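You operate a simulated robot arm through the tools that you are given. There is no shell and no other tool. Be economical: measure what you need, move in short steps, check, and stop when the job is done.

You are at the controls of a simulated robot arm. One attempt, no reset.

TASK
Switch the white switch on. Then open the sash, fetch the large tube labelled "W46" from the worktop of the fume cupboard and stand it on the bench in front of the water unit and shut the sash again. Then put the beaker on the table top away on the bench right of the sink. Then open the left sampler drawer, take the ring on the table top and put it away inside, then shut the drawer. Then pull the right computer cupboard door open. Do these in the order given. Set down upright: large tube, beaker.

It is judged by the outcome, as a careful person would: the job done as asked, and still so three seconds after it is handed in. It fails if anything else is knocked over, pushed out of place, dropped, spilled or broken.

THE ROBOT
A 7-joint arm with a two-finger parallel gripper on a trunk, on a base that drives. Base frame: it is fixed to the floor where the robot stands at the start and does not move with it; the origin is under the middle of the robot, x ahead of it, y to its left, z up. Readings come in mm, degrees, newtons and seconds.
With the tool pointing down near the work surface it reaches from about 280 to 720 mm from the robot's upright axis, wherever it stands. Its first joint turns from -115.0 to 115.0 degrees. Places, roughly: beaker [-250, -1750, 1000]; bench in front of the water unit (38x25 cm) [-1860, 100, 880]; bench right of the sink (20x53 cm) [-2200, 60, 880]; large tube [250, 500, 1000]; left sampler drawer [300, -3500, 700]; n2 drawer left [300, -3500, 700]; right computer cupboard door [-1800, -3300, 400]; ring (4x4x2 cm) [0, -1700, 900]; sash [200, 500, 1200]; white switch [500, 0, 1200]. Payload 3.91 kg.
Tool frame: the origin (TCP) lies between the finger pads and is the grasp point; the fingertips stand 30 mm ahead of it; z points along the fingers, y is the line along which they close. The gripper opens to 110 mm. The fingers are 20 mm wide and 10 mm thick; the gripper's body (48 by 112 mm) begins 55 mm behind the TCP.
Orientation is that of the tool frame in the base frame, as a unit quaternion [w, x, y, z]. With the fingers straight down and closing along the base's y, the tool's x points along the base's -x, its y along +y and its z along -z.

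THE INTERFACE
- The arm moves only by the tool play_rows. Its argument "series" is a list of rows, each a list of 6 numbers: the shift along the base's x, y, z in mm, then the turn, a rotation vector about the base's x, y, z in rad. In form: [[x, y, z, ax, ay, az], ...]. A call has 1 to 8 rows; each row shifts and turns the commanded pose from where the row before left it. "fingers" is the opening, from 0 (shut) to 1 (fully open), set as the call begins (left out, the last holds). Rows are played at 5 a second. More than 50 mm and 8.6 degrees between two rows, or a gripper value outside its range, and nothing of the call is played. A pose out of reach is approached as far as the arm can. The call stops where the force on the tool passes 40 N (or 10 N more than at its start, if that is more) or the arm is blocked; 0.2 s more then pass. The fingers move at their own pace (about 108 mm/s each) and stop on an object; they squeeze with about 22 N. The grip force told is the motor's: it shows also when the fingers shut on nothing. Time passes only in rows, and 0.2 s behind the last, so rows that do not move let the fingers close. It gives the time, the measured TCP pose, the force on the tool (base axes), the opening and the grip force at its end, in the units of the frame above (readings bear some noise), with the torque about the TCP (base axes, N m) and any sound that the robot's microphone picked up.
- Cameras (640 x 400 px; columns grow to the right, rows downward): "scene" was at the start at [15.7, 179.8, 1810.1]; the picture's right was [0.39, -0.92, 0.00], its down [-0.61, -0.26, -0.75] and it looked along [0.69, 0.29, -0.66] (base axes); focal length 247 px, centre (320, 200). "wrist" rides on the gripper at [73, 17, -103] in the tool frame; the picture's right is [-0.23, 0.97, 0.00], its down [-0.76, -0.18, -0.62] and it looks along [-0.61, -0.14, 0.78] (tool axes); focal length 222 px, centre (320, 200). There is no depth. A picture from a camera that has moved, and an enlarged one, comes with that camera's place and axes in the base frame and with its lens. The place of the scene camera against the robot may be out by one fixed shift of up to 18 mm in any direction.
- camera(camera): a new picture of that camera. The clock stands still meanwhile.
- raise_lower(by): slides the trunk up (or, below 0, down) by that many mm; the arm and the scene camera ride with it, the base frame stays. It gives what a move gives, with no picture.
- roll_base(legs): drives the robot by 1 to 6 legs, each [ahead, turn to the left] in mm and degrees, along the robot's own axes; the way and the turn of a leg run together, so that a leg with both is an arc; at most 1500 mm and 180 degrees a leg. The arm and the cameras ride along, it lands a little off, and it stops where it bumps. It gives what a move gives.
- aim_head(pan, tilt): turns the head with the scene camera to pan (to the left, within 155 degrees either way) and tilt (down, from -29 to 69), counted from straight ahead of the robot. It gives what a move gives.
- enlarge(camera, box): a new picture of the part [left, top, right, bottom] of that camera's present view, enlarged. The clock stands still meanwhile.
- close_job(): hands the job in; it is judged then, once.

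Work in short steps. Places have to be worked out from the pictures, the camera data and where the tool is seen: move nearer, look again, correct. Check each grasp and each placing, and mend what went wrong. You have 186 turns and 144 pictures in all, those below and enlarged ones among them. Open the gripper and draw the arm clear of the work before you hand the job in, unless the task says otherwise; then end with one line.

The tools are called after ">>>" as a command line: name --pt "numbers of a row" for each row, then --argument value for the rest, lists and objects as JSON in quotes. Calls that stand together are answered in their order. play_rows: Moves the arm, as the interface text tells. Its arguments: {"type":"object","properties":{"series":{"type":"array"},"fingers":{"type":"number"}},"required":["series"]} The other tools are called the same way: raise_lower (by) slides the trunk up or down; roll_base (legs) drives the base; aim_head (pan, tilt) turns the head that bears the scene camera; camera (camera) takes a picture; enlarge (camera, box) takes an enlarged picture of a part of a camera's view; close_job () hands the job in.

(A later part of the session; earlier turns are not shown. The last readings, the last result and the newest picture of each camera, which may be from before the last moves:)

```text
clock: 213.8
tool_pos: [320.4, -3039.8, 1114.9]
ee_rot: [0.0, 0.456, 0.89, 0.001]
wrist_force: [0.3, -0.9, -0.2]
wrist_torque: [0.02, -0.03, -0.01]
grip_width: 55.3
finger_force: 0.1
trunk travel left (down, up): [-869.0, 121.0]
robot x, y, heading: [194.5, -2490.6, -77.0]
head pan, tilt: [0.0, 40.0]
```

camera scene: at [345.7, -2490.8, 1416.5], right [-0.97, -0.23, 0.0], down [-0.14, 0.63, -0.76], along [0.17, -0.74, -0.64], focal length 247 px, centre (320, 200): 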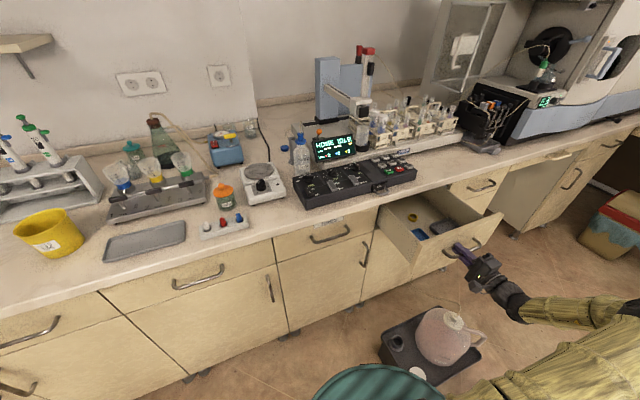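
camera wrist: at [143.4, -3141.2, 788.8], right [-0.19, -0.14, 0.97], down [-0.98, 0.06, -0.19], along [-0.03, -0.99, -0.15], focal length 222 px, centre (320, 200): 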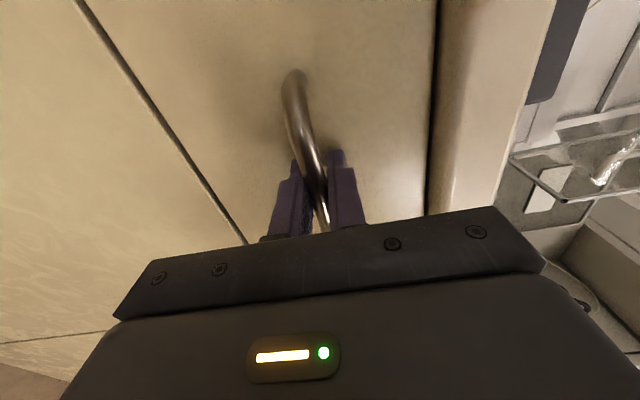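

The tool points straight down. I drive to face the table's end by the ring.

>>> roll_base --legs '[[0, 151.2], [373, 0], [0, 52]]'

>>> camera --camera "scene"

>>> camera --camera "wrist"

```text
clock: 218.4
tool_pos: [679.2, -2205.7, 1115.0]
ee_rot: [-0.001, -0.445, 0.896, 0.0]
wrist_force: [-1.1, 1.1, -0.1]
wrist_torque: [-0.1, -0.04, 0.01]
grip_width: 54.7
finger_force: 0.1
trunk travel left (down, up): [-869.0, 121.0]
robot x, y, heading: [193.8, -2493.1, 18.9]
head pan, tilt: [0.0, 40.0]
stopped in leg 1: the robot was blocked; the commanded pose is now the measured one
```

```text
43 pictures are left
camera scene: at [165.4, -2338.0, 1755.7], right [0.33, -0.95, 0.0], down [-0.61, -0.21, -0.77], along [0.73, 0.25, -0.64], focal length 247 px, centre (320, 200)
```

scene: 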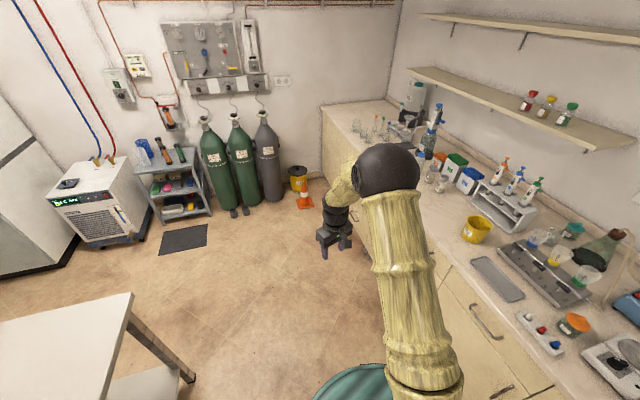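

```text
42 pictures are left
camera wrist: at [623.1, -2252.5, 1217.9], right [-0.64, 0.77, 0.0], down [0.6, 0.5, 0.62], along [0.48, 0.4, -0.78], focal length 222 px, centre (320, 200)
```

wrist: 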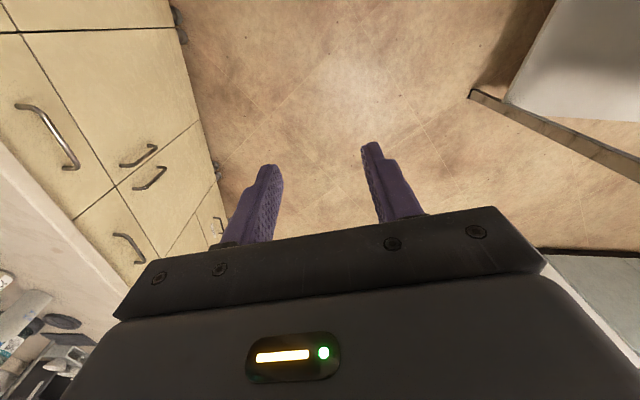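

The turn was blocked, probably by the stool behind. I look back at it.

>>> aim_head --pan -125 --tilt 55

>>> camera --camera "scene"

```text
clock: 220.5
tool_pos: [683.9, -2211.1, 1114.8]
ee_rot: [0.0, -0.442, 0.897, 0.002]
wrist_force: [0.4, -0.5, -0.5]
wrist_torque: [-0.03, -0.03, 0.0]
grip_width: 55.0
finger_force: 0.0
trunk travel left (down, up): [-869.0, 121.0]
robot x, y, heading: [196.3, -2494.2, 18.8]
head pan, tilt: [-125.0, 55.0]
```

```text
41 pictures are left
camera scene: at [69.5, -2441.7, 1735.8], right [-0.96, 0.28, 0.0], down [0.23, 0.79, -0.57], along [-0.16, -0.55, -0.82], focal length 247 px, centre (320, 200)
```

scene: 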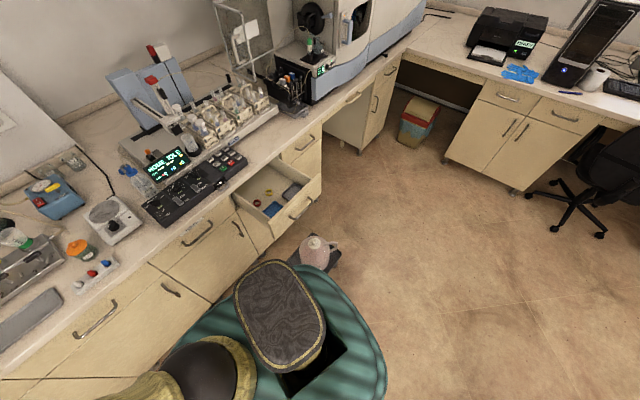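

The base's rear is just near the stool (carboy still upright). I drive forward away from it first, then turn to the table.

>>> roll_base --legs '[[305, 0], [0, 107.5], [300, 0]]'

>>> aim_head --pan 0 --tilt 45

>>> camera --camera "scene"

>>> camera --camera "wrist"

```text
clock: 228.8
tool_pos: [-128.7, -1798.4, 1115.1]
ee_rot: [0.001, 0.988, -0.153, 0.0]
wrist_force: [0.3, 0.0, 0.2]
wrist_torque: [0.04, -0.01, 0.01]
grip_width: 55.2
finger_force: 0.1
trunk travel left (down, up): [-869.0, 121.0]
robot x, y, heading: [302.8, -2161.2, 128.6]
head pan, tilt: [-125.0, 55.0]
```

```text
clock: 230.9
tool_pos: [-130.7, -1798.7, 1114.3]
ee_rot: [0.002, 0.988, -0.152, -0.001]
wrist_force: [0.1, 0.6, 0.5]
wrist_torque: [0.0, 0.0, -0.01]
grip_width: 55.1
finger_force: 0.0
trunk travel left (down, up): [-869.0, 121.0]
robot x, y, heading: [300.3, -2162.2, 128.5]
head pan, tilt: [0.0, 45.0]
```

```text
40 pictures are left
camera scene: at [163.8, -2245.6, 1749.2], right [0.78, 0.62, 0.0], down [0.44, -0.55, -0.71], along [-0.44, 0.55, -0.71], focal length 247 px, centre (320, 200)
```

scene: 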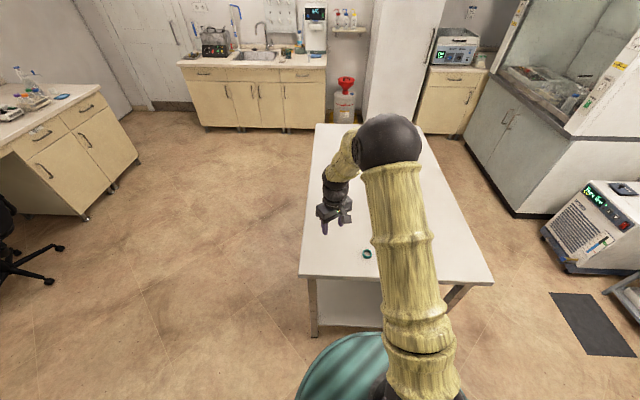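

```text
39 pictures are left
camera wrist: at [-64.5, -1835.2, 1217.8], right [-0.51, -0.86, 0.0], down [-0.67, 0.4, 0.62], along [-0.54, 0.32, -0.78], focal length 222 px, centre (320, 200)
```

wrist: 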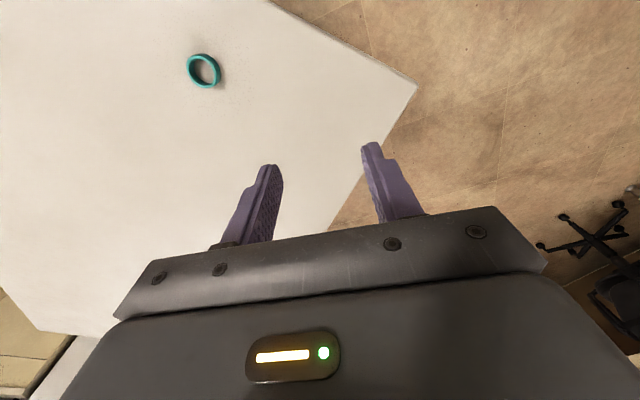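

The ring is at about [-32, -1681]. I move the hand above it.

>>> play_rows --pt "24.5 29 0 0 0 0" --pt "24.5 29 0 0 0 0" --pt "24.5 29 0 0 0 0" --pt "24.5 29 0 0 0 0" --fingers 0.65

>>> raise_lower --by -120

>>> camera --camera "wrist"

```text
clock: 231.9
tool_pos: [-31.3, -1681.7, 1116.7]
ee_rot: [0.003, 0.988, -0.152, -0.001]
wrist_force: [1.1, -0.1, 0.1]
wrist_torque: [0.0, -0.02, 0.01]
grip_width: 71.7
finger_force: 0.0
trunk travel left (down, up): [-869.0, 121.0]
robot x, y, heading: [296.9, -2160.9, 128.4]
head pan, tilt: [0.0, 45.0]
```

```text
clock: 233.4
tool_pos: [-31.7, -1682.5, 996.1]
ee_rot: [0.002, 0.988, -0.153, -0.001]
wrist_force: [0.0, -0.5, 0.7]
wrist_torque: [0.01, -0.03, -0.01]
grip_width: 71.3
finger_force: 0.0
trunk travel left (down, up): [-749.0, 241.0]
robot x, y, heading: [300.2, -2161.3, 128.6]
head pan, tilt: [0.0, 45.0]
```

```text
38 pictures are left
camera wrist: at [33.1, -1719.5, 1099.5], right [-0.51, -0.86, 0.0], down [-0.67, 0.4, 0.62], along [-0.54, 0.32, -0.78], focal length 222 px, centre (320, 200)
```

wrist: 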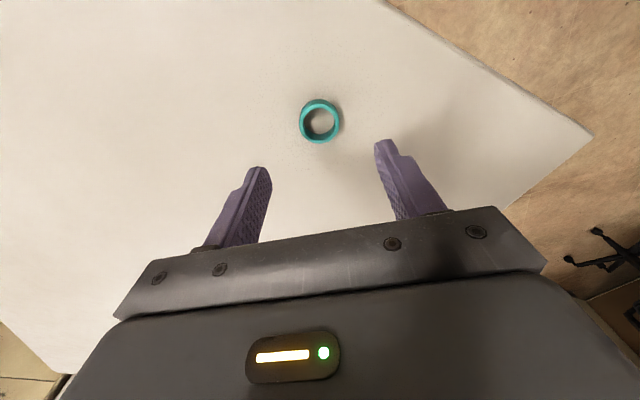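

Aligned over the ring. I lower around it.

>>> raise_lower --by -68

>>> play_rows --pt "0 0 -5 0 0 0" --pt "0 0 -5 0 0 0" --pt "0 0 -4 0 0 0"

>>> camera --camera "wrist"

```text
clock: 234.4
tool_pos: [-32.3, -1682.9, 928.0]
ee_rot: [0.001, 0.988, -0.153, -0.001]
wrist_force: [0.0, -0.1, -0.3]
wrist_torque: [0.03, -0.01, 0.0]
grip_width: 71.7
finger_force: 0.0
trunk travel left (down, up): [-681.0, 309.0]
robot x, y, heading: [301.3, -2160.3, 128.4]
head pan, tilt: [0.0, 45.0]
```

```text
clock: 235.2
tool_pos: [-31.6, -1683.5, 913.8]
ee_rot: [0.002, 0.988, -0.153, -0.001]
wrist_force: [-0.5, 0.3, -0.7]
wrist_torque: [0.05, -0.03, -0.02]
grip_width: 71.8
finger_force: 0.1
trunk travel left (down, up): [-681.0, 309.0]
robot x, y, heading: [297.9, -2159.2, 128.8]
head pan, tilt: [0.0, 45.0]
```

```text
37 pictures are left
camera wrist: at [33.3, -1720.3, 1016.9], right [-0.51, -0.86, 0.0], down [-0.67, 0.4, 0.62], along [-0.54, 0.32, -0.78], focal length 222 px, centre (320, 200)
```

wrist: 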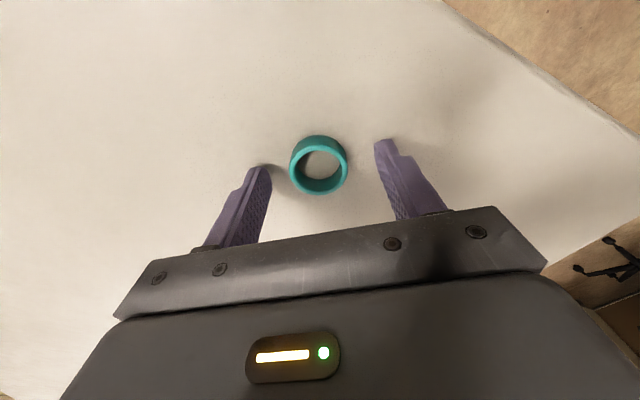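

The fingers straddle the ring. Close and lift.

>>> play_rows --pt "0 0 0 0 0 0" --pt "0 0 0 0 0 0" --pt "0 0 0 0 0 0" --fingers 0

>>> play_rows --pt "0 0 5 0 0 0" --pt "0 0 10 0 0 0" --pt "0 0 15 0 0 0"

>>> raise_lower --by 170

>>> camera --camera "wrist"

```text
clock: 236.1
tool_pos: [-32.3, -1684.2, 913.8]
ee_rot: [0.002, 0.988, -0.153, -0.001]
wrist_force: [0.4, 0.1, -0.1]
wrist_torque: [0.03, 0.01, -0.02]
grip_width: 34.3
finger_force: 22.2
trunk travel left (down, up): [-681.0, 309.0]
robot x, y, heading: [300.1, -2162.5, 128.5]
head pan, tilt: [0.0, 45.0]
```

```text
clock: 236.8
tool_pos: [-32.1, -1682.4, 944.4]
ee_rot: [0.002, 0.988, -0.153, -0.001]
wrist_force: [0.0, 0.3, 0.3]
wrist_torque: [0.04, 0.01, 0.0]
grip_width: 34.4
finger_force: 22.0
trunk travel left (down, up): [-681.0, 309.0]
robot x, y, heading: [296.4, -2160.8, 128.4]
head pan, tilt: [0.0, 45.0]
```

```text
clock: 238.8
tool_pos: [-33.6, -1684.6, 1115.0]
ee_rot: [0.003, 0.988, -0.154, -0.001]
wrist_force: [-0.7, 0.0, 0.5]
wrist_torque: [0.05, 0.03, -0.05]
grip_width: 34.0
finger_force: 22.2
trunk travel left (down, up): [-851.0, 139.0]
robot x, y, heading: [297.8, -2160.7, 128.6]
head pan, tilt: [0.0, 45.0]
```

```text
36 pictures are left
camera wrist: at [32.6, -1720.0, 1217.6], right [-0.51, -0.86, 0.0], down [-0.67, 0.4, 0.62], along [-0.54, 0.32, -0.78], focal length 222 px, centre (320, 200)
```

wrist: 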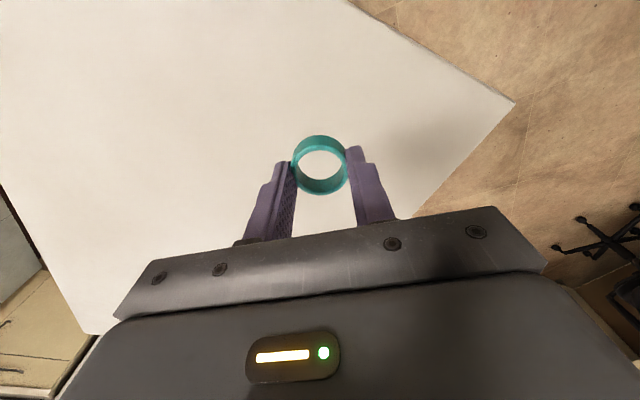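

Ring held. I reverse from the table, turn to face −n alongside the bench, and approach the open drawer with the stool ahead in view.

>>> roll_base --legs '[[0, 2.4], [-474, 0], [0, 85.3], [200, 0]]'

>>> camera --camera "scene"

>>> camera --camera "wrist"

```text
clock: 241.7
tool_pos: [214.0, -2001.3, 1113.8]
ee_rot: [0.003, 0.991, -0.131, 0.0]
wrist_force: [-1.1, 0.6, 0.4]
wrist_torque: [-0.05, -0.03, 0.01]
grip_width: 33.6
finger_force: 21.7
trunk travel left (down, up): [-851.0, 139.0]
robot x, y, heading: [566.3, -2470.3, 130.5]
head pan, tilt: [0.0, 45.0]
stopped in leg 2: the robot was blocked; the commanded pose is now the measured one
```

```text
35 pictures are left
camera scene: at [433.0, -2554.5, 1731.0], right [0.75, 0.66, 0.0], down [0.47, -0.54, -0.7], along [-0.46, 0.53, -0.71], focal length 247 px, centre (320, 200)
```

scene: 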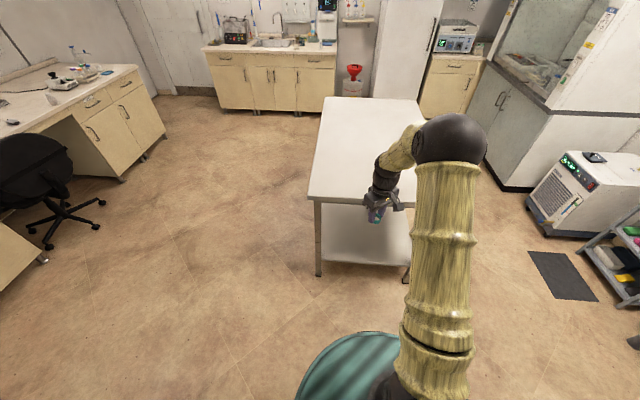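

```text
34 pictures are left
camera wrist: at [280.8, -2036.5, 1217.1], right [-0.47, -0.88, 0.0], down [-0.69, 0.37, 0.62], along [-0.55, 0.29, -0.78], focal length 222 px, centre (320, 200)
```

wrist: 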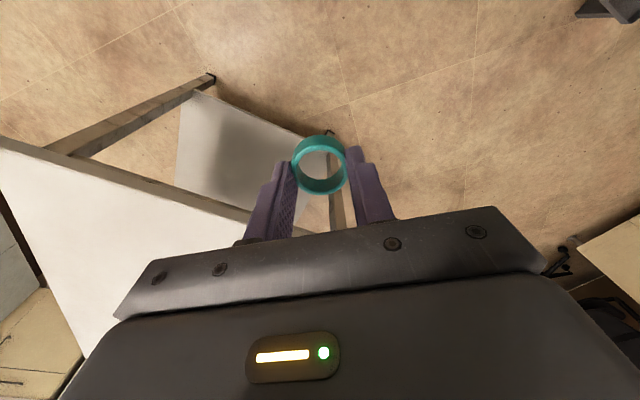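

The base's rear just touched the bench (it reaches ~410 mm back). I go forward again, turn with room, and approach diagonally.

>>> roll_base --legs '[[120, 0], [0, 113.6], [244, 0], [0, -27.8]]'

>>> aim_head --pan 20 --tilt 45

>>> camera --camera "scene"

>>> camera --camera "wrist"

```text
clock: 250.4
tool_pos: [-96.4, -2916.1, 1116.4]
ee_rot: [0.002, 0.814, 0.582, 0.0]
wrist_force: [0.4, 0.1, 0.4]
wrist_torque: [-0.01, -0.02, -0.04]
grip_width: 31.1
finger_force: 22.2
trunk travel left (down, up): [-851.0, 139.0]
robot x, y, heading: [385.1, -2596.0, -142.5]
head pan, tilt: [0.0, 45.0]
```

```text
clock: 251.3
tool_pos: [-95.9, -2916.0, 1116.5]
ee_rot: [0.003, 0.814, 0.581, 0.0]
wrist_force: [-0.7, -0.7, 0.0]
wrist_torque: [0.04, 0.02, 0.04]
grip_width: 30.9
finger_force: 22.0
trunk travel left (down, up): [-851.0, 139.0]
robot x, y, heading: [388.0, -2596.2, -142.7]
head pan, tilt: [20.0, 45.0]
```

```text
33 pictures are left
camera scene: at [482.6, -2756.4, 1731.2], right [-0.84, 0.54, 0.0], down [0.38, 0.59, -0.71], along [-0.38, -0.59, -0.71], focal length 247 px, centre (320, 200)
```

scene: 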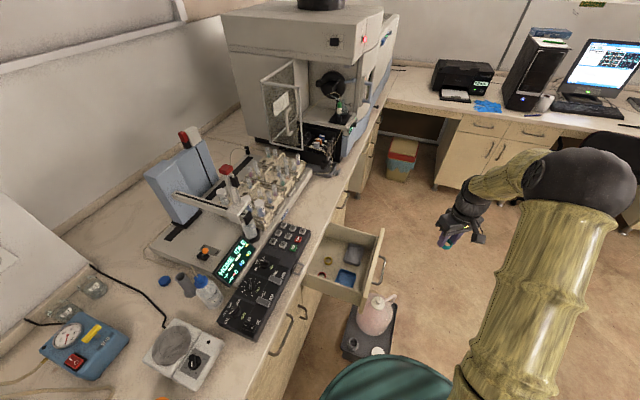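

```text
32 pictures are left
camera wrist: at [-56.2, -2851.8, 1218.9], right [0.85, -0.53, 0.0], down [-0.42, -0.66, 0.62], along [-0.33, -0.53, -0.78], focal length 222 px, centre (320, 200)
```

wrist: 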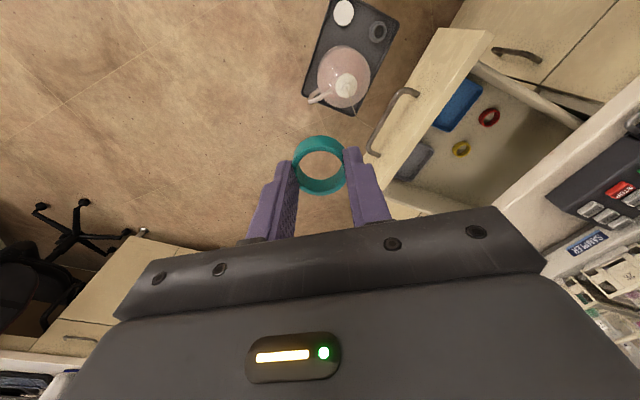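

The drawer also holds a red ring. I zoom the wrist view to choose the free spot.

>>> enlarge --camera "wrist" --box '[350, 50, 570, 220]'

```text
2.35 times, centred on (460, 135) of wrist
camera zoom: at [-56.2, -2851.8, 1218.9], right [0.85, -0.53, 0.0], down [-0.42, -0.66, 0.62], along [-0.33, -0.53, -0.78], focal length 523 px, centre (-9, 353)
```

zoom: 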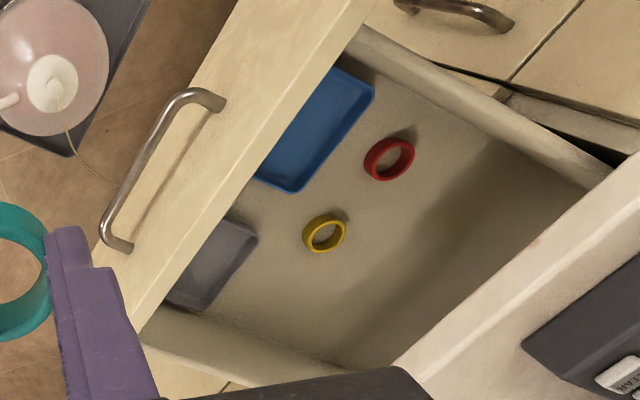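

Best target within reach is the blue tray (≈[118, -3120]) in the drawer. I carry the ring above it while turning the hand so the fingers close along the drawer's width.

>>> play_rows --pt "30 -28.5 0 0 0 0.137" --pt "30 -28.5 0 0 0 0.137" --pt "30 -28.5 0 0 0 0.137" --pt "30 -28.5 0 0 0 0.137" --pt "30 -28.5 0 0 0 0.137" --pt "30 -28.5 0 0 0 0.137" --pt "30 -28.5 0 0 0 0.137"

>>> raise_lower --by -120

>>> camera --camera "wrist"

>>> camera --camera "scene"

```text
clock: 252.9
tool_pos: [112.9, -3117.7, 1113.4]
ee_rot: [0.002, 0.452, 0.892, 0.001]
wrist_force: [-0.3, -0.3, -0.5]
wrist_torque: [0.01, -0.05, 0.02]
grip_width: 31.4
finger_force: 21.8
trunk travel left (down, up): [-851.0, 139.0]
robot x, y, heading: [392.3, -2599.2, -143.2]
head pan, tilt: [20.0, 45.0]
```

```text
clock: 254.4
tool_pos: [112.0, -3118.1, 995.0]
ee_rot: [0.002, 0.453, 0.891, 0.0]
wrist_force: [-0.4, -0.1, -0.3]
wrist_torque: [0.01, 0.0, 0.02]
grip_width: 31.2
finger_force: 21.6
trunk travel left (down, up): [-731.0, 259.0]
robot x, y, heading: [389.9, -2596.7, -142.7]
head pan, tilt: [20.0, 45.0]
```

```text
30 pictures are left
camera wrist: at [84.1, -3048.1, 1097.3], right [0.92, 0.39, 0.0], down [0.3, -0.72, 0.62], along [0.25, -0.57, -0.78], focal length 222 px, centre (320, 200)
```

wrist: 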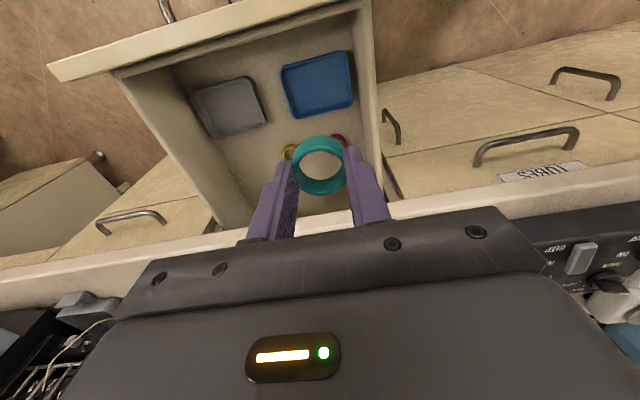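

```text
29 pictures are left
camera scene: at [482.9, -2756.5, 1611.2], right [-0.84, 0.54, 0.0], down [0.38, 0.59, -0.71], along [-0.38, -0.59, -0.71], focal length 247 px, centre (320, 200)
```

scene: 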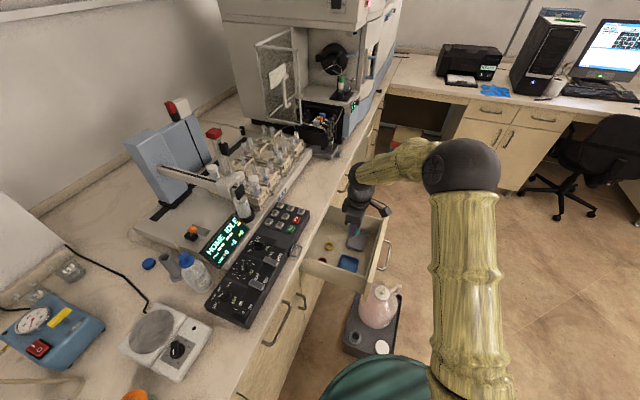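

The tray is right beneath. I shift 14 mm off the drawer's left wall and front panel, and lower to z≈800.

>>> play_rows --pt "-2.2 -14 0 0 0 0"

>>> raise_lower --by -190

>>> camera --camera "wrist"

>>> enlarge --camera "scene" --box '[280, 130, 440, 270]'

```text
clock: 254.8
tool_pos: [109.6, -3132.9, 995.2]
ee_rot: [0.001, 0.454, 0.891, 0.0]
wrist_force: [-0.1, 0.4, -0.7]
wrist_torque: [-0.01, -0.03, 0.04]
grip_width: 31.1
finger_force: 22.1
trunk travel left (down, up): [-731.0, 259.0]
robot x, y, heading: [389.2, -2595.3, -142.6]
head pan, tilt: [20.0, 45.0]
```

```text
clock: 256.8
tool_pos: [109.5, -3132.1, 804.8]
ee_rot: [0.002, 0.453, 0.892, 0.0]
wrist_force: [0.7, 0.1, -0.7]
wrist_torque: [0.02, 0.03, -0.03]
grip_width: 31.1
finger_force: 22.6
trunk travel left (down, up): [-541.0, 449.0]
robot x, y, heading: [387.8, -2594.2, -142.8]
head pan, tilt: [20.0, 45.0]
```

```text
28 pictures are left
camera wrist: at [81.0, -3063.2, 907.8], right [0.92, 0.39, 0.0], down [0.3, -0.72, 0.62], along [0.25, -0.57, -0.78], focal length 222 px, centre (320, 200)
```

wrist: 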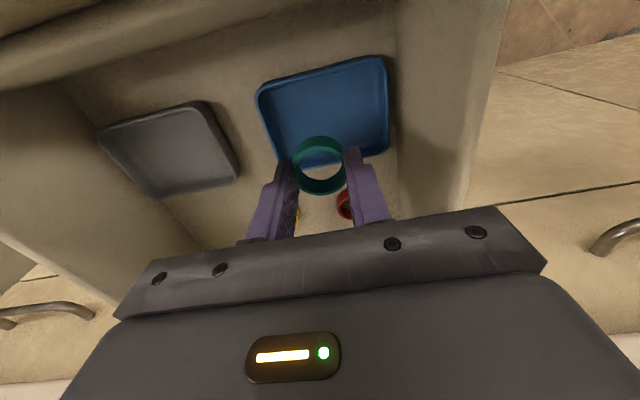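

```text
2.86 times, centred on (360, 200) of scene
camera zoom: at [482.9, -2756.5, 1421.2], right [-0.84, 0.54, 0.0], down [0.38, 0.59, -0.71], along [-0.38, -0.59, -0.71], focal length 706 px, centre (206, 200)
```

zoom: 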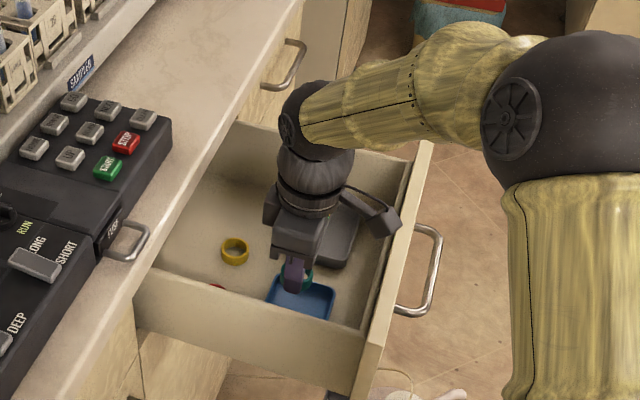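

The ring is a bit close to the tray's back edge; I shift 8 mm forward and lower in small steps.

>>> play_rows --pt "-4.7 6.4 -4 0 0 0" --pt "0 0 -6 0 0 0" --pt "0 0 -6 0 0 0" --pt "0 0 -6 0 0 0" --pt "0 0 -5 0 0 0"

>>> camera --camera "wrist"

>>> enlarge --camera "scene" --box '[320, 150, 400, 220]'

```text
clock: 258.0
tool_pos: [104.0, -3126.1, 777.1]
ee_rot: [0.003, 0.453, 0.891, 0.001]
wrist_force: [0.5, 0.2, -0.9]
wrist_torque: [-0.02, 0.0, -0.03]
grip_width: 30.9
finger_force: 21.7
trunk travel left (down, up): [-541.0, 449.0]
robot x, y, heading: [389.3, -2597.0, -142.8]
head pan, tilt: [20.0, 45.0]
```

```text
26 pictures are left
camera wrist: at [75.6, -3056.7, 880.2], right [0.92, 0.39, 0.0], down [0.3, -0.72, 0.62], along [0.25, -0.57, -0.78], focal length 222 px, centre (320, 200)
```

wrist: 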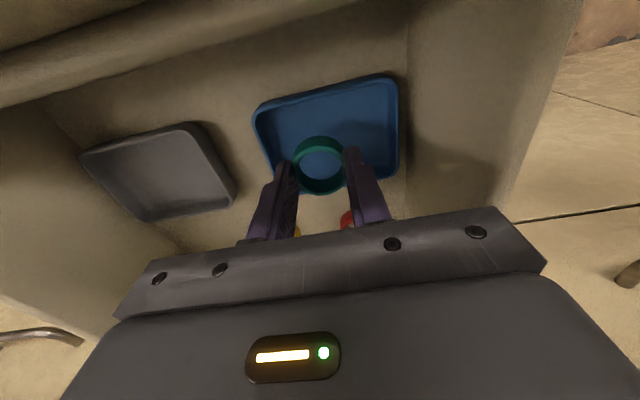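

```text
5.71 times, centred on (360, 185) of scene
camera zoom: at [482.8, -2756.6, 1421.2], right [-0.84, 0.54, 0.0], down [0.38, 0.59, -0.71], along [-0.38, -0.59, -0.71], focal length 1412 px, centre (91, 286)
```

zoom: 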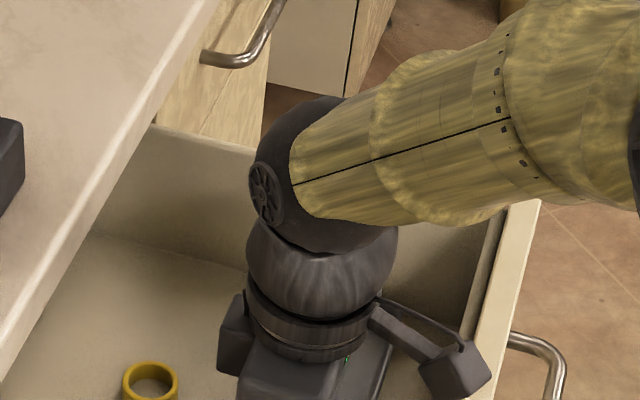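

Clear so far. I continue down in small steps.

>>> play_rows --pt "0 0 -4 0 0 0" --pt "0 0 -4 0 0 0" --pt "0 0 -4 0 0 0" --pt "0 0 -3 0 0 0"

>>> camera --camera "wrist"

```text
clock: 259.0
tool_pos: [104.6, -3127.6, 762.9]
ee_rot: [0.001, 0.453, 0.892, 0.0]
wrist_force: [0.3, -1.0, -0.3]
wrist_torque: [-0.01, -0.03, -0.02]
grip_width: 31.1
finger_force: 22.0
trunk travel left (down, up): [-541.0, 449.0]
robot x, y, heading: [390.3, -2593.9, -142.7]
head pan, tilt: [20.0, 45.0]
```

```text
24 pictures are left
camera wrist: at [75.9, -3057.2, 865.5], right [0.92, 0.39, 0.0], down [0.3, -0.72, 0.62], along [0.25, -0.57, -0.78], focal length 222 px, centre (320, 200)
```

wrist: 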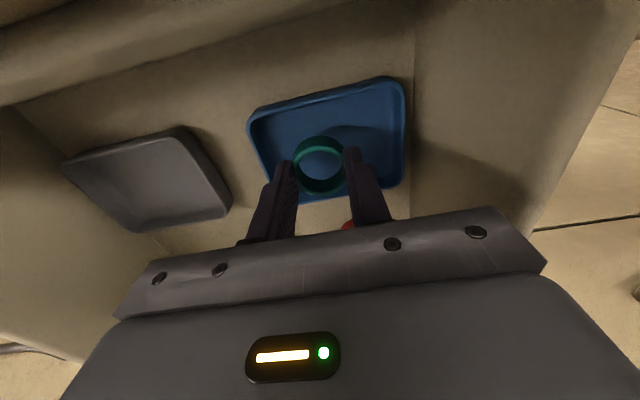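

Ring is about level with the tray's rim; a bit further.

>>> play_rows --pt "0 0 -4 0 0 0" --pt "0 0 -4 0 0 0" --pt "0 0 -4 0 0 0" --pt "0 0 -3 0 0 0"

>>> camera --camera "wrist"

```text
clock: 260.0
tool_pos: [102.7, -3126.3, 747.3]
ee_rot: [0.002, 0.453, 0.891, 0.001]
wrist_force: [0.8, 0.0, -0.5]
wrist_torque: [0.01, -0.02, 0.02]
grip_width: 31.2
finger_force: 22.6
trunk travel left (down, up): [-541.0, 449.0]
robot x, y, heading: [388.0, -2598.2, -142.7]
head pan, tilt: [20.0, 45.0]
```

```text
23 pictures are left
camera wrist: at [75.7, -3055.8, 850.9], right [0.92, 0.39, 0.0], down [0.3, -0.72, 0.62], along [0.25, -0.57, -0.78], focal length 222 px, centre (320, 200)
```

wrist: 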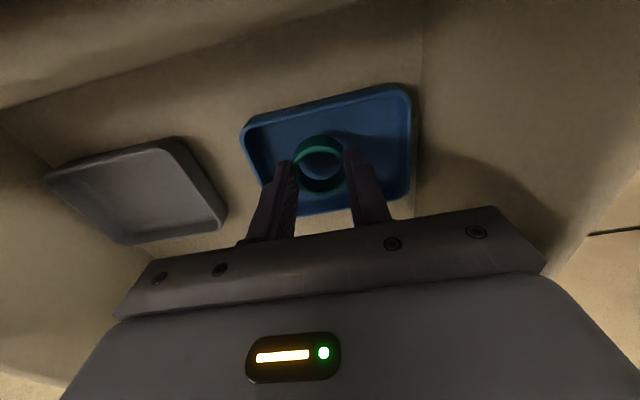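

Still no contact; a few more millimetres with the force guard.

>>> play_rows --pt "0 0 -3 0 0 0" --pt "0 0 -3 0 0 0" --pt "0 0 -3 0 0 0" --pt "0 0 -3 0 0 0"

```text
clock: 260.7
tool_pos: [104.2, -3126.5, 747.6]
ee_rot: [0.001, 0.453, 0.892, -0.004]
wrist_force: [5.4, 4.6, 16.9]
wrist_torque: [0.9, 1.21, -0.61]
grip_width: 31.3
finger_force: 22.3
trunk travel left (down, up): [-541.0, 449.0]
robot x, y, heading: [389.8, -2595.6, -142.7]
head pan, tilt: [20.0, 45.0]
stopped in row 3: the force on the tool passed its limit (the readings are from after the stop); the commanded pose is now the measured one
```

Contact (torque suggests the hand's edge meets the drawer). I lift 2 mm and release the ring into the tray.

>>> play_rows --pt "0 0 2 0 0 0"

>>> play_rows --pt "0 0 0 0 0 0" --pt "0 0 0 0 0 0" --fingers 0.5

>>> play_rows --pt "0 0 10 0 0 0" --pt "0 0 20 0 0 0" --pt "0 0 30 0 0 0"

>>> camera --camera "wrist"

```text
clock: 261.1
tool_pos: [103.9, -3126.7, 748.0]
ee_rot: [0.001, 0.452, 0.892, -0.003]
wrist_force: [5.0, 2.6, 8.4]
wrist_torque: [0.42, 0.84, -0.44]
grip_width: 31.3
finger_force: 21.8
trunk travel left (down, up): [-541.0, 449.0]
robot x, y, heading: [387.6, -2596.1, -142.8]
head pan, tilt: [20.0, 45.0]
```

```text
clock: 261.7
tool_pos: [103.3, -3124.9, 747.6]
ee_rot: [0.001, 0.452, 0.892, -0.003]
wrist_force: [3.7, 0.3, 6.8]
wrist_torque: [0.34, 0.56, -0.33]
grip_width: 55.0
finger_force: 0.0
trunk travel left (down, up): [-541.0, 449.0]
robot x, y, heading: [389.2, -2598.5, -142.7]
head pan, tilt: [20.0, 45.0]
```

```text
clock: 262.5
tool_pos: [102.7, -3129.3, 805.2]
ee_rot: [0.0, 0.452, 0.892, -0.003]
wrist_force: [-0.7, -0.2, -0.7]
wrist_torque: [-0.01, 0.0, 0.02]
grip_width: 55.1
finger_force: 0.1
trunk travel left (down, up): [-541.0, 449.0]
robot x, y, heading: [387.5, -2597.4, -142.9]
head pan, tilt: [20.0, 45.0]
```

```text
22 pictures are left
camera wrist: at [73.9, -3057.9, 907.9], right [0.92, 0.39, 0.0], down [0.31, -0.72, 0.63], along [0.24, -0.58, -0.78], focal length 222 px, centre (320, 200)
```

wrist: 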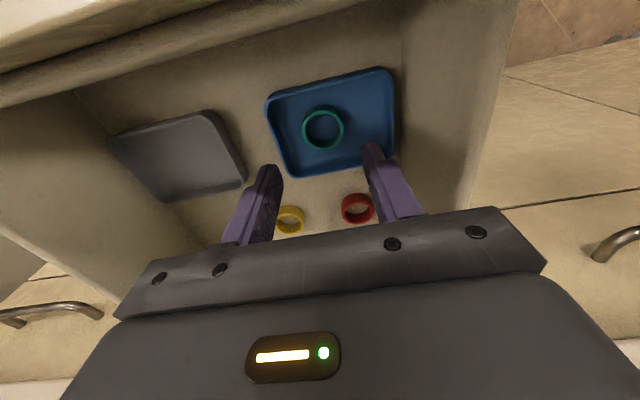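

The ring lies in the blue tray. Now to shut the drawer: I raise the hand, move outside the front panel and tilt the tool to point 30° below horizontal toward it, fingers closed.

>>> raise_lower --by 150

>>> play_rows --pt "-20.6 17.3 0 -0.1056 -0.0776 0" --pt "-20.6 17.3 0 -0.1056 -0.0776 0" --pt "-20.6 17.3 0 -0.1056 -0.0776 0" --pt "-20.6 17.3 0 -0.1056 -0.0776 0" --pt "-20.6 17.3 0 -0.1056 -0.0776 0" --pt "-20.6 17.3 0 -0.1056 -0.0776 0" --pt "-20.6 17.3 0 -0.1056 -0.0776 0" --pt "-20.6 17.3 0 -0.1056 -0.0776 0" --fingers 0

>>> raise_lower --by -125

>>> camera --camera "wrist"

>>> enlarge --camera "scene" --box '[260, 120, 500, 280]'

```text
clock: 264.2
tool_pos: [101.6, -3128.4, 955.0]
ee_rot: [0.001, 0.453, 0.892, -0.003]
wrist_force: [0.1, 0.0, -0.4]
wrist_torque: [0.0, 0.02, 0.0]
grip_width: 55.1
finger_force: 0.0
trunk travel left (down, up): [-691.0, 299.0]
robot x, y, heading: [388.3, -2598.4, -143.0]
head pan, tilt: [20.0, 45.0]
```

```text
clock: 266.1
tool_pos: [-64.7, -2989.4, 955.5]
ee_rot: [0.449, 0.392, 0.77, -0.228]
wrist_force: [0.5, -0.5, -0.2]
wrist_torque: [-0.01, 0.0, -0.01]
grip_width: 0.1
finger_force: 22.3
trunk travel left (down, up): [-691.0, 299.0]
robot x, y, heading: [386.5, -2597.9, -142.9]
head pan, tilt: [20.0, 45.0]
```

```text
clock: 267.6
tool_pos: [-64.0, -2991.0, 829.8]
ee_rot: [0.447, 0.393, 0.77, -0.229]
wrist_force: [0.6, 0.2, 0.1]
wrist_torque: [-0.01, 0.0, -0.01]
grip_width: 0.0
finger_force: 21.9
trunk travel left (down, up): [-566.0, 424.0]
robot x, y, heading: [386.8, -2601.0, -142.7]
head pan, tilt: [20.0, 45.0]
```

```text
21 pictures are left
camera wrist: at [-122.9, -2878.3, 818.3], right [0.85, 0.48, 0.2], down [-0.24, 0.03, 0.97], along [0.46, -0.88, 0.14], focal length 222 px, centre (320, 200)
```

wrist: 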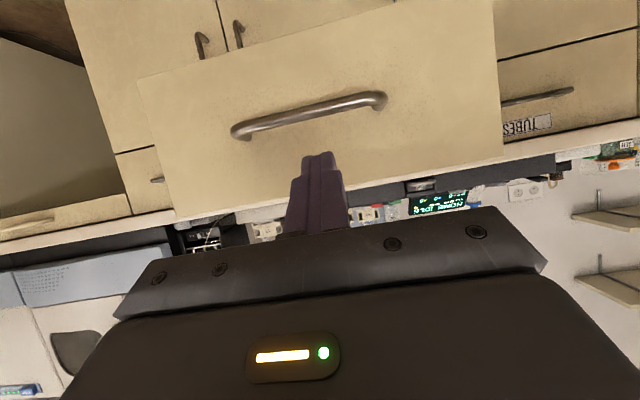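

```text
2.50 times, centred on (380, 200) of scene
camera zoom: at [482.9, -2756.4, 1446.2], right [-0.84, 0.54, 0.0], down [0.38, 0.59, -0.71], along [-0.38, -0.59, -0.71], focal length 618 px, centre (170, 200)
```

zoom: 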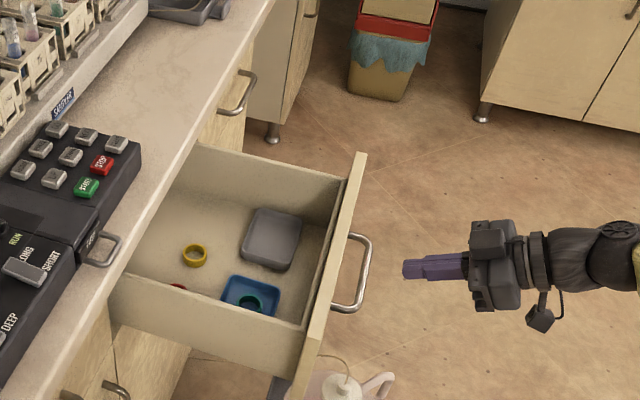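

The fingertips face the panel's centre above the handle (tip z≈815, panel top ≈836). I push along −l.

>>> play_rows --pt "17.8 -24.2 -3 0 0 0" --pt "17.8 -24.2 -3 0 0 0" --pt "17.8 -24.2 0 0 0 0" --pt "17.8 -24.2 0 0 0 0" --pt "17.8 -24.2 0 0 0 0" --pt "17.8 -24.2 0 0 0 0" --pt "17.8 -24.2 0 0 0 0"

>>> enlarge --camera "scene" --box '[260, 120, 500, 280]'

```text
clock: 269.2
tool_pos: [63.3, -3162.6, 824.4]
ee_rot: [0.448, 0.392, 0.771, -0.228]
wrist_force: [-0.7, -0.2, 0.1]
wrist_torque: [0.0, -0.03, -0.02]
grip_width: 0.2
finger_force: 21.7
trunk travel left (down, up): [-566.0, 424.0]
robot x, y, heading: [390.1, -2598.0, -143.1]
head pan, tilt: [20.0, 45.0]
```

```text
2.50 times, centred on (380, 200) of scene
camera zoom: at [482.9, -2756.8, 1446.1], right [-0.84, 0.54, 0.0], down [0.38, 0.59, -0.71], along [-0.38, -0.59, -0.71], focal length 618 px, centre (170, 200)
```

zoom: 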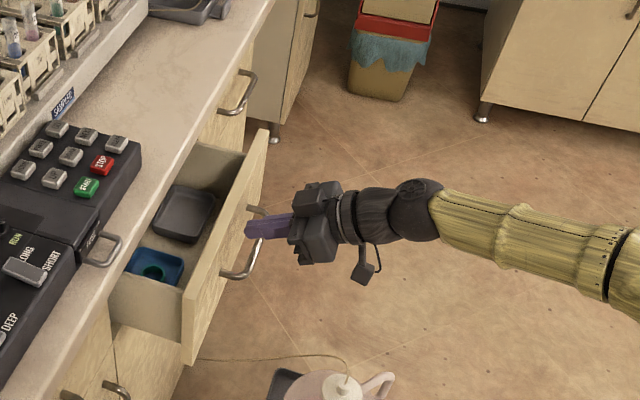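

The drawer is sliding in. I push the rest.

>>> play_rows --pt "17.8 -24.2 0 0 0 0" --pt "17.8 -24.2 0 0 0 0" --pt "17.8 -24.2 0 0 0 0" --pt "11.8 -16.1 0 0 0 0" --pt "8.9 -12.1 0 0 0 0" --pt "5.9 -8 0 0 0 0" --pt "5.9 -8 0 0 0 0" --pt "5.9 -8 0 0 0 0"

>>> enlarge --camera "scene" --box '[260, 120, 500, 280]'

```text
clock: 270.8
tool_pos: [140.4, -3270.0, 824.6]
ee_rot: [0.445, 0.395, 0.771, -0.227]
wrist_force: [-4.5, 14.8, 7.3]
wrist_torque: [-0.16, -0.06, 0.22]
grip_width: 0.0
finger_force: 22.5
trunk travel left (down, up): [-566.0, 424.0]
robot x, y, heading: [386.4, -2597.7, -142.6]
head pan, tilt: [20.0, 45.0]
stopped in row 8: the force on the tool passed its limit (the readings are from after the stop); the commanded pose is now the measured one
```

```text
2.50 times, centred on (380, 200) of scene
camera zoom: at [482.4, -2754.3, 1446.6], right [-0.84, 0.54, 0.0], down [0.39, 0.59, -0.71], along [-0.38, -0.59, -0.71], focal length 618 px, centre (170, 200)
```

zoom: 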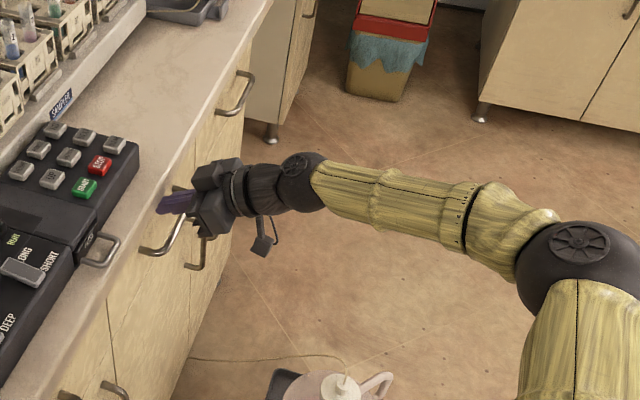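

Stopped firmly at the closed position (tip l −2745 vs −2749 when I first gripped). One more short push, then draw back and look.

>>> play_rows --pt "3 -4 0 0 0 0" --pt "3 -4 0 0 0 0"

>>> play_rows --pt "-17.8 24.2 0 0 0 0" --pt "-23.7 32.2 0 0 0 0" --pt "-23.7 32.2 0 0 0 0" --pt "-23.7 32.2 0 0 0 0" --pt "-23.7 32.2 0 0 0 0"

>>> enlarge --camera "scene" --box '[240, 120, 420, 320]'

>>> camera --camera "wrist"

```text
clock: 271.2
tool_pos: [138.5, -3271.9, 822.9]
ee_rot: [0.444, 0.397, 0.77, -0.228]
wrist_force: [-7.1, 17.6, 6.0]
wrist_torque: [0.02, -0.08, 0.21]
grip_width: 0.1
finger_force: 21.9
trunk travel left (down, up): [-566.0, 424.0]
robot x, y, heading: [390.3, -2596.0, -143.2]
head pan, tilt: [20.0, 45.0]
stopped in row 2: the force on the tool passed its limit (the readings are from after the stop); the commanded pose is now the measured one
```

```text
clock: 272.4
tool_pos: [26.1, -3120.2, 821.5]
ee_rot: [0.444, 0.396, 0.772, -0.225]
wrist_force: [-0.1, 0.1, -0.1]
wrist_torque: [0.0, 0.01, -0.02]
grip_width: 0.0
finger_force: 21.7
trunk travel left (down, up): [-566.0, 424.0]
robot x, y, heading: [390.4, -2595.0, -143.3]
head pan, tilt: [20.0, 45.0]
```

```text
2.00 times, centred on (330, 220) of scene
camera zoom: at [482.1, -2756.6, 1446.2], right [-0.84, 0.55, 0.0], down [0.39, 0.59, -0.71], along [-0.39, -0.59, -0.71], focal length 494 px, centre (300, 160)
```

zoom: 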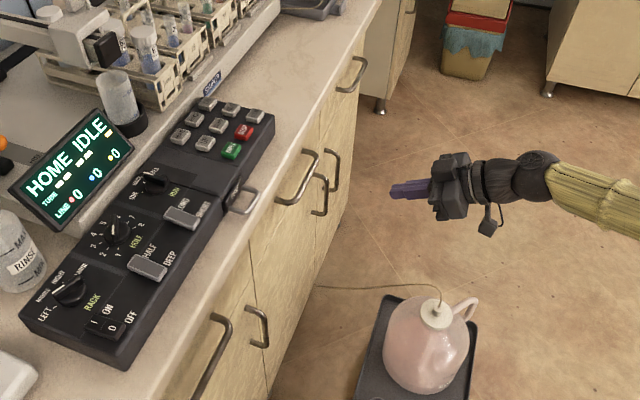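

```text
16 pictures are left
camera wrist: at [-32.3, -3005.9, 811.7], right [0.86, 0.48, 0.2], down [-0.24, 0.02, 0.97], along [0.46, -0.88, 0.13], focal length 222 px, centre (320, 200)
```

wrist: 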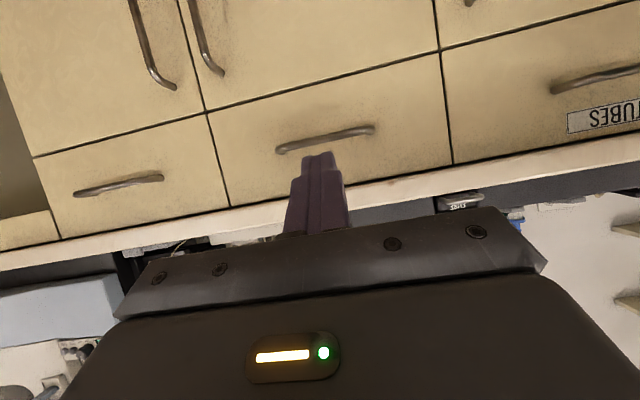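

The drawer is flush shut. Now the computer cupboard (two-door unit left of the chair, front ≈ n −3400, l ≈ −1650). I bring the tool horizontal and straight ahead first.

>>> play_rows --pt "-10 13.6 0 0.1056 0.0775 0" --pt "-10 13.6 0 0.1056 0.0775 0" --pt "-10 13.6 0 0.1056 0.0775 0" --pt "-10 13.6 0 0.1056 0.0775 0" --pt "-10 13.6 0 0 0 -0.131" --pt "-10 13.6 0 0 0 -0.131" --pt "-10 13.6 0 0 0 -0.131" --pt "-10 13.6 0 0 0 -0.131"

>>> play_rows --pt "-10 13.6 0 0 0 -0.131" --pt "-10 13.6 0 0 0 -0.131" --pt "-10 13.6 0 0 0 -0.131" --pt "-10 13.6 0 0 0 -0.131" --pt "0 0 0 0 0 -0.131" --pt "0 0 0 0 0 -0.131" --pt "0 0 0 0 0 -0.131" --pt "0 0 0 0 0 -0.131"

>>> roll_base --legs '[[0, 27.8], [-244, 0], [0, -69.5], [653, 0], [0, 36.7], [1000, 0]]'

```text
clock: 274.2
tool_pos: [-50.5, -3011.0, 819.0]
ee_rot: [0.188, 0.65, 0.716, -0.174]
wrist_force: [0.3, 0.5, 0.3]
wrist_torque: [-0.02, -0.04, 0.01]
grip_width: 0.0
finger_force: 21.8
trunk travel left (down, up): [-566.0, 424.0]
robot x, y, heading: [390.7, -2596.2, -143.1]
head pan, tilt: [20.0, 45.0]
```

```text
clock: 276.0
tool_pos: [-92.0, -2957.0, 820.1]
ee_rot: [0.076, 0.92, 0.294, -0.245]
wrist_force: [0.8, -0.2, -0.1]
wrist_torque: [-0.03, 0.01, 0.01]
grip_width: 0.1
finger_force: 22.0
trunk travel left (down, up): [-566.0, 424.0]
robot x, y, heading: [391.6, -2597.0, -142.9]
head pan, tilt: [20.0, 45.0]
```

```text
clock: 292.1
tool_pos: [-1511.9, -3193.8, 821.0]
ee_rot: [0.07, 0.929, 0.268, -0.247]
wrist_force: [-0.8, 0.3, -0.1]
wrist_torque: [-0.01, -0.01, 0.03]
grip_width: 0.2
finger_force: 22.5
trunk travel left (down, up): [-566.0, 424.0]
robot x, y, heading: [-1008.9, -2862.3, -146.6]
head pan, tilt: [20.0, 45.0]
```

The tool is at 60° down (I pitched the wrong way); I pitch it up to horizontal, then look at the cupboard.

>>> play_rows --pt "0 0 0 -0.07 0.112 0" --pt "0 0 0 -0.07 0.112 0" --pt "0 0 0 -0.07 0.112 0" --pt "0 0 0 -0.07 0.112 0" --pt "0 0 0 -0.07 0.112 0" --pt "0 0 0 -0.07 0.112 0" --pt "0 0 0 -0.07 0.112 0" --pt "0 0 0 -0.07 0.112 0" --fingers 0.5

>>> aim_head --pan 0 --tilt 40

>>> camera --camera "scene"

>>> camera --camera "wrist"

```text
clock: 293.9
tool_pos: [-1511.6, -3192.9, 820.7]
ee_rot: [-0.194, -0.677, -0.194, 0.682]
wrist_force: [0.1, 0.2, 0.6]
wrist_torque: [-0.01, 0.0, 0.02]
grip_width: 54.9
finger_force: 0.0
trunk travel left (down, up): [-566.0, 424.0]
robot x, y, heading: [-1008.8, -2861.7, -146.5]
head pan, tilt: [20.0, 45.0]
```

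```text
clock: 294.7
tool_pos: [-1510.5, -3192.7, 822.0]
ee_rot: [-0.194, -0.678, -0.195, 0.681]
wrist_force: [-0.3, -1.0, 0.3]
wrist_torque: [0.0, 0.04, -0.01]
grip_width: 55.1
finger_force: 0.0
trunk travel left (down, up): [-566.0, 424.0]
robot x, y, heading: [-1010.7, -2859.4, -146.8]
head pan, tilt: [0.0, 40.0]
```

```text
15 pictures are left
camera scene: at [-948.2, -3009.8, 1453.4], right [-0.55, 0.83, 0.0], down [0.54, 0.36, -0.77], along [-0.64, -0.42, -0.64], focal length 247 px, centre (320, 200)
```

scene: 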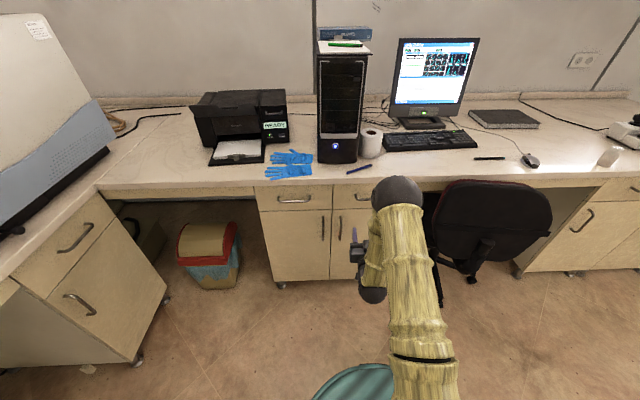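

```text
14 pictures are left
camera wrist: at [-1413.9, -3151.6, 747.9], right [0.52, -0.83, 0.22], down [0.44, 0.48, 0.76], along [-0.74, -0.29, 0.61], focal length 222 px, centre (320, 200)
```

wrist: 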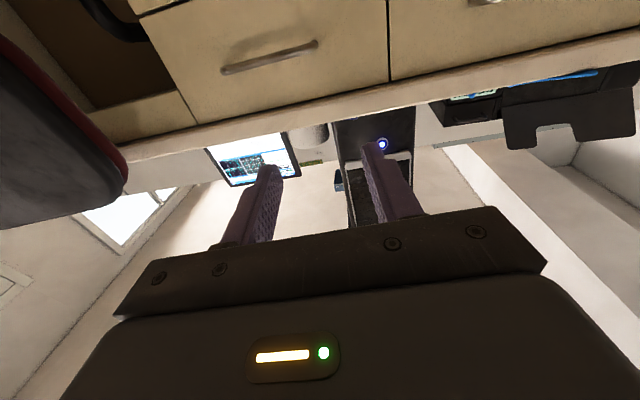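

The right door's handle (next to the doors' gap) is at roughly n −3330, l −1727, z≈640. I lower by 180 mm and shift left, then look with the wrist camera.

>>> raise_lower --by -180

>>> play_rows --pt "14 -19 0 0 0 0" --pt "14 -19 0 0 0 0"

>>> camera --camera "wrist"

>>> enlarge --camera "scene" --box '[250, 110, 430, 230]'

```text
clock: 296.7
tool_pos: [-1511.1, -3192.2, 640.7]
ee_rot: [-0.194, -0.678, -0.195, 0.682]
wrist_force: [-0.2, 0.1, -0.3]
wrist_torque: [-0.02, 0.0, -0.01]
grip_width: 54.8
finger_force: 0.1
trunk travel left (down, up): [-386.0, 604.0]
robot x, y, heading: [-1008.5, -2861.7, -146.4]
head pan, tilt: [0.0, 40.0]
```

```text
clock: 297.3
tool_pos: [-1481.1, -3233.5, 641.5]
ee_rot: [-0.193, -0.678, -0.195, 0.682]
wrist_force: [-0.1, -0.1, -1.3]
wrist_torque: [-0.03, -0.01, 0.03]
grip_width: 54.8
finger_force: 0.0
trunk travel left (down, up): [-386.0, 604.0]
robot x, y, heading: [-1012.3, -2862.2, -146.6]
head pan, tilt: [0.0, 40.0]
```

```text
13 pictures are left
camera wrist: at [-1383.6, -3192.6, 567.4], right [0.52, -0.83, 0.22], down [0.44, 0.48, 0.76], along [-0.74, -0.29, 0.61], focal length 222 px, centre (320, 200)
```

wrist: 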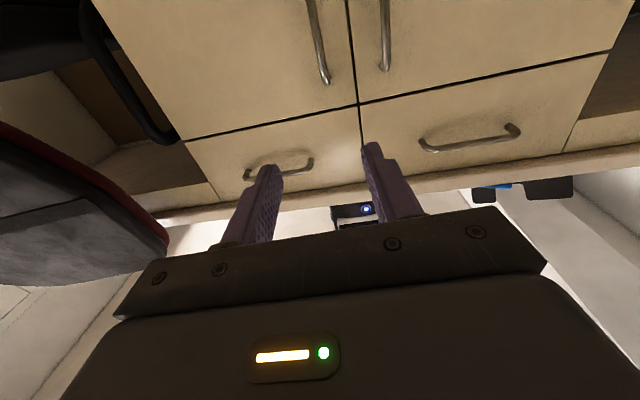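

```text
3.33 times, centred on (340, 170) of scene
camera zoom: at [-948.4, -3009.6, 1273.5], right [-0.55, 0.83, 0.0], down [0.54, 0.35, -0.77], along [-0.64, -0.42, -0.64], focal length 824 px, centre (253, 300)
```

zoom: 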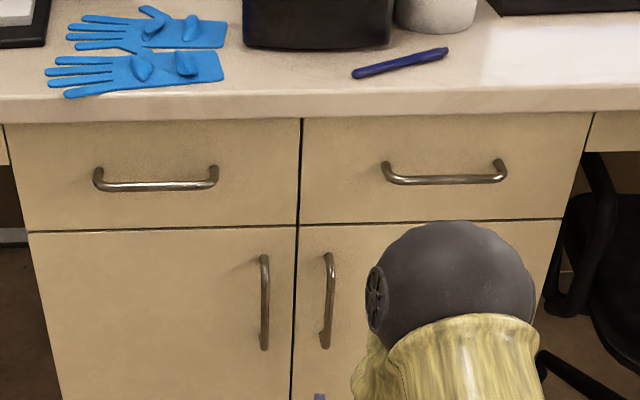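

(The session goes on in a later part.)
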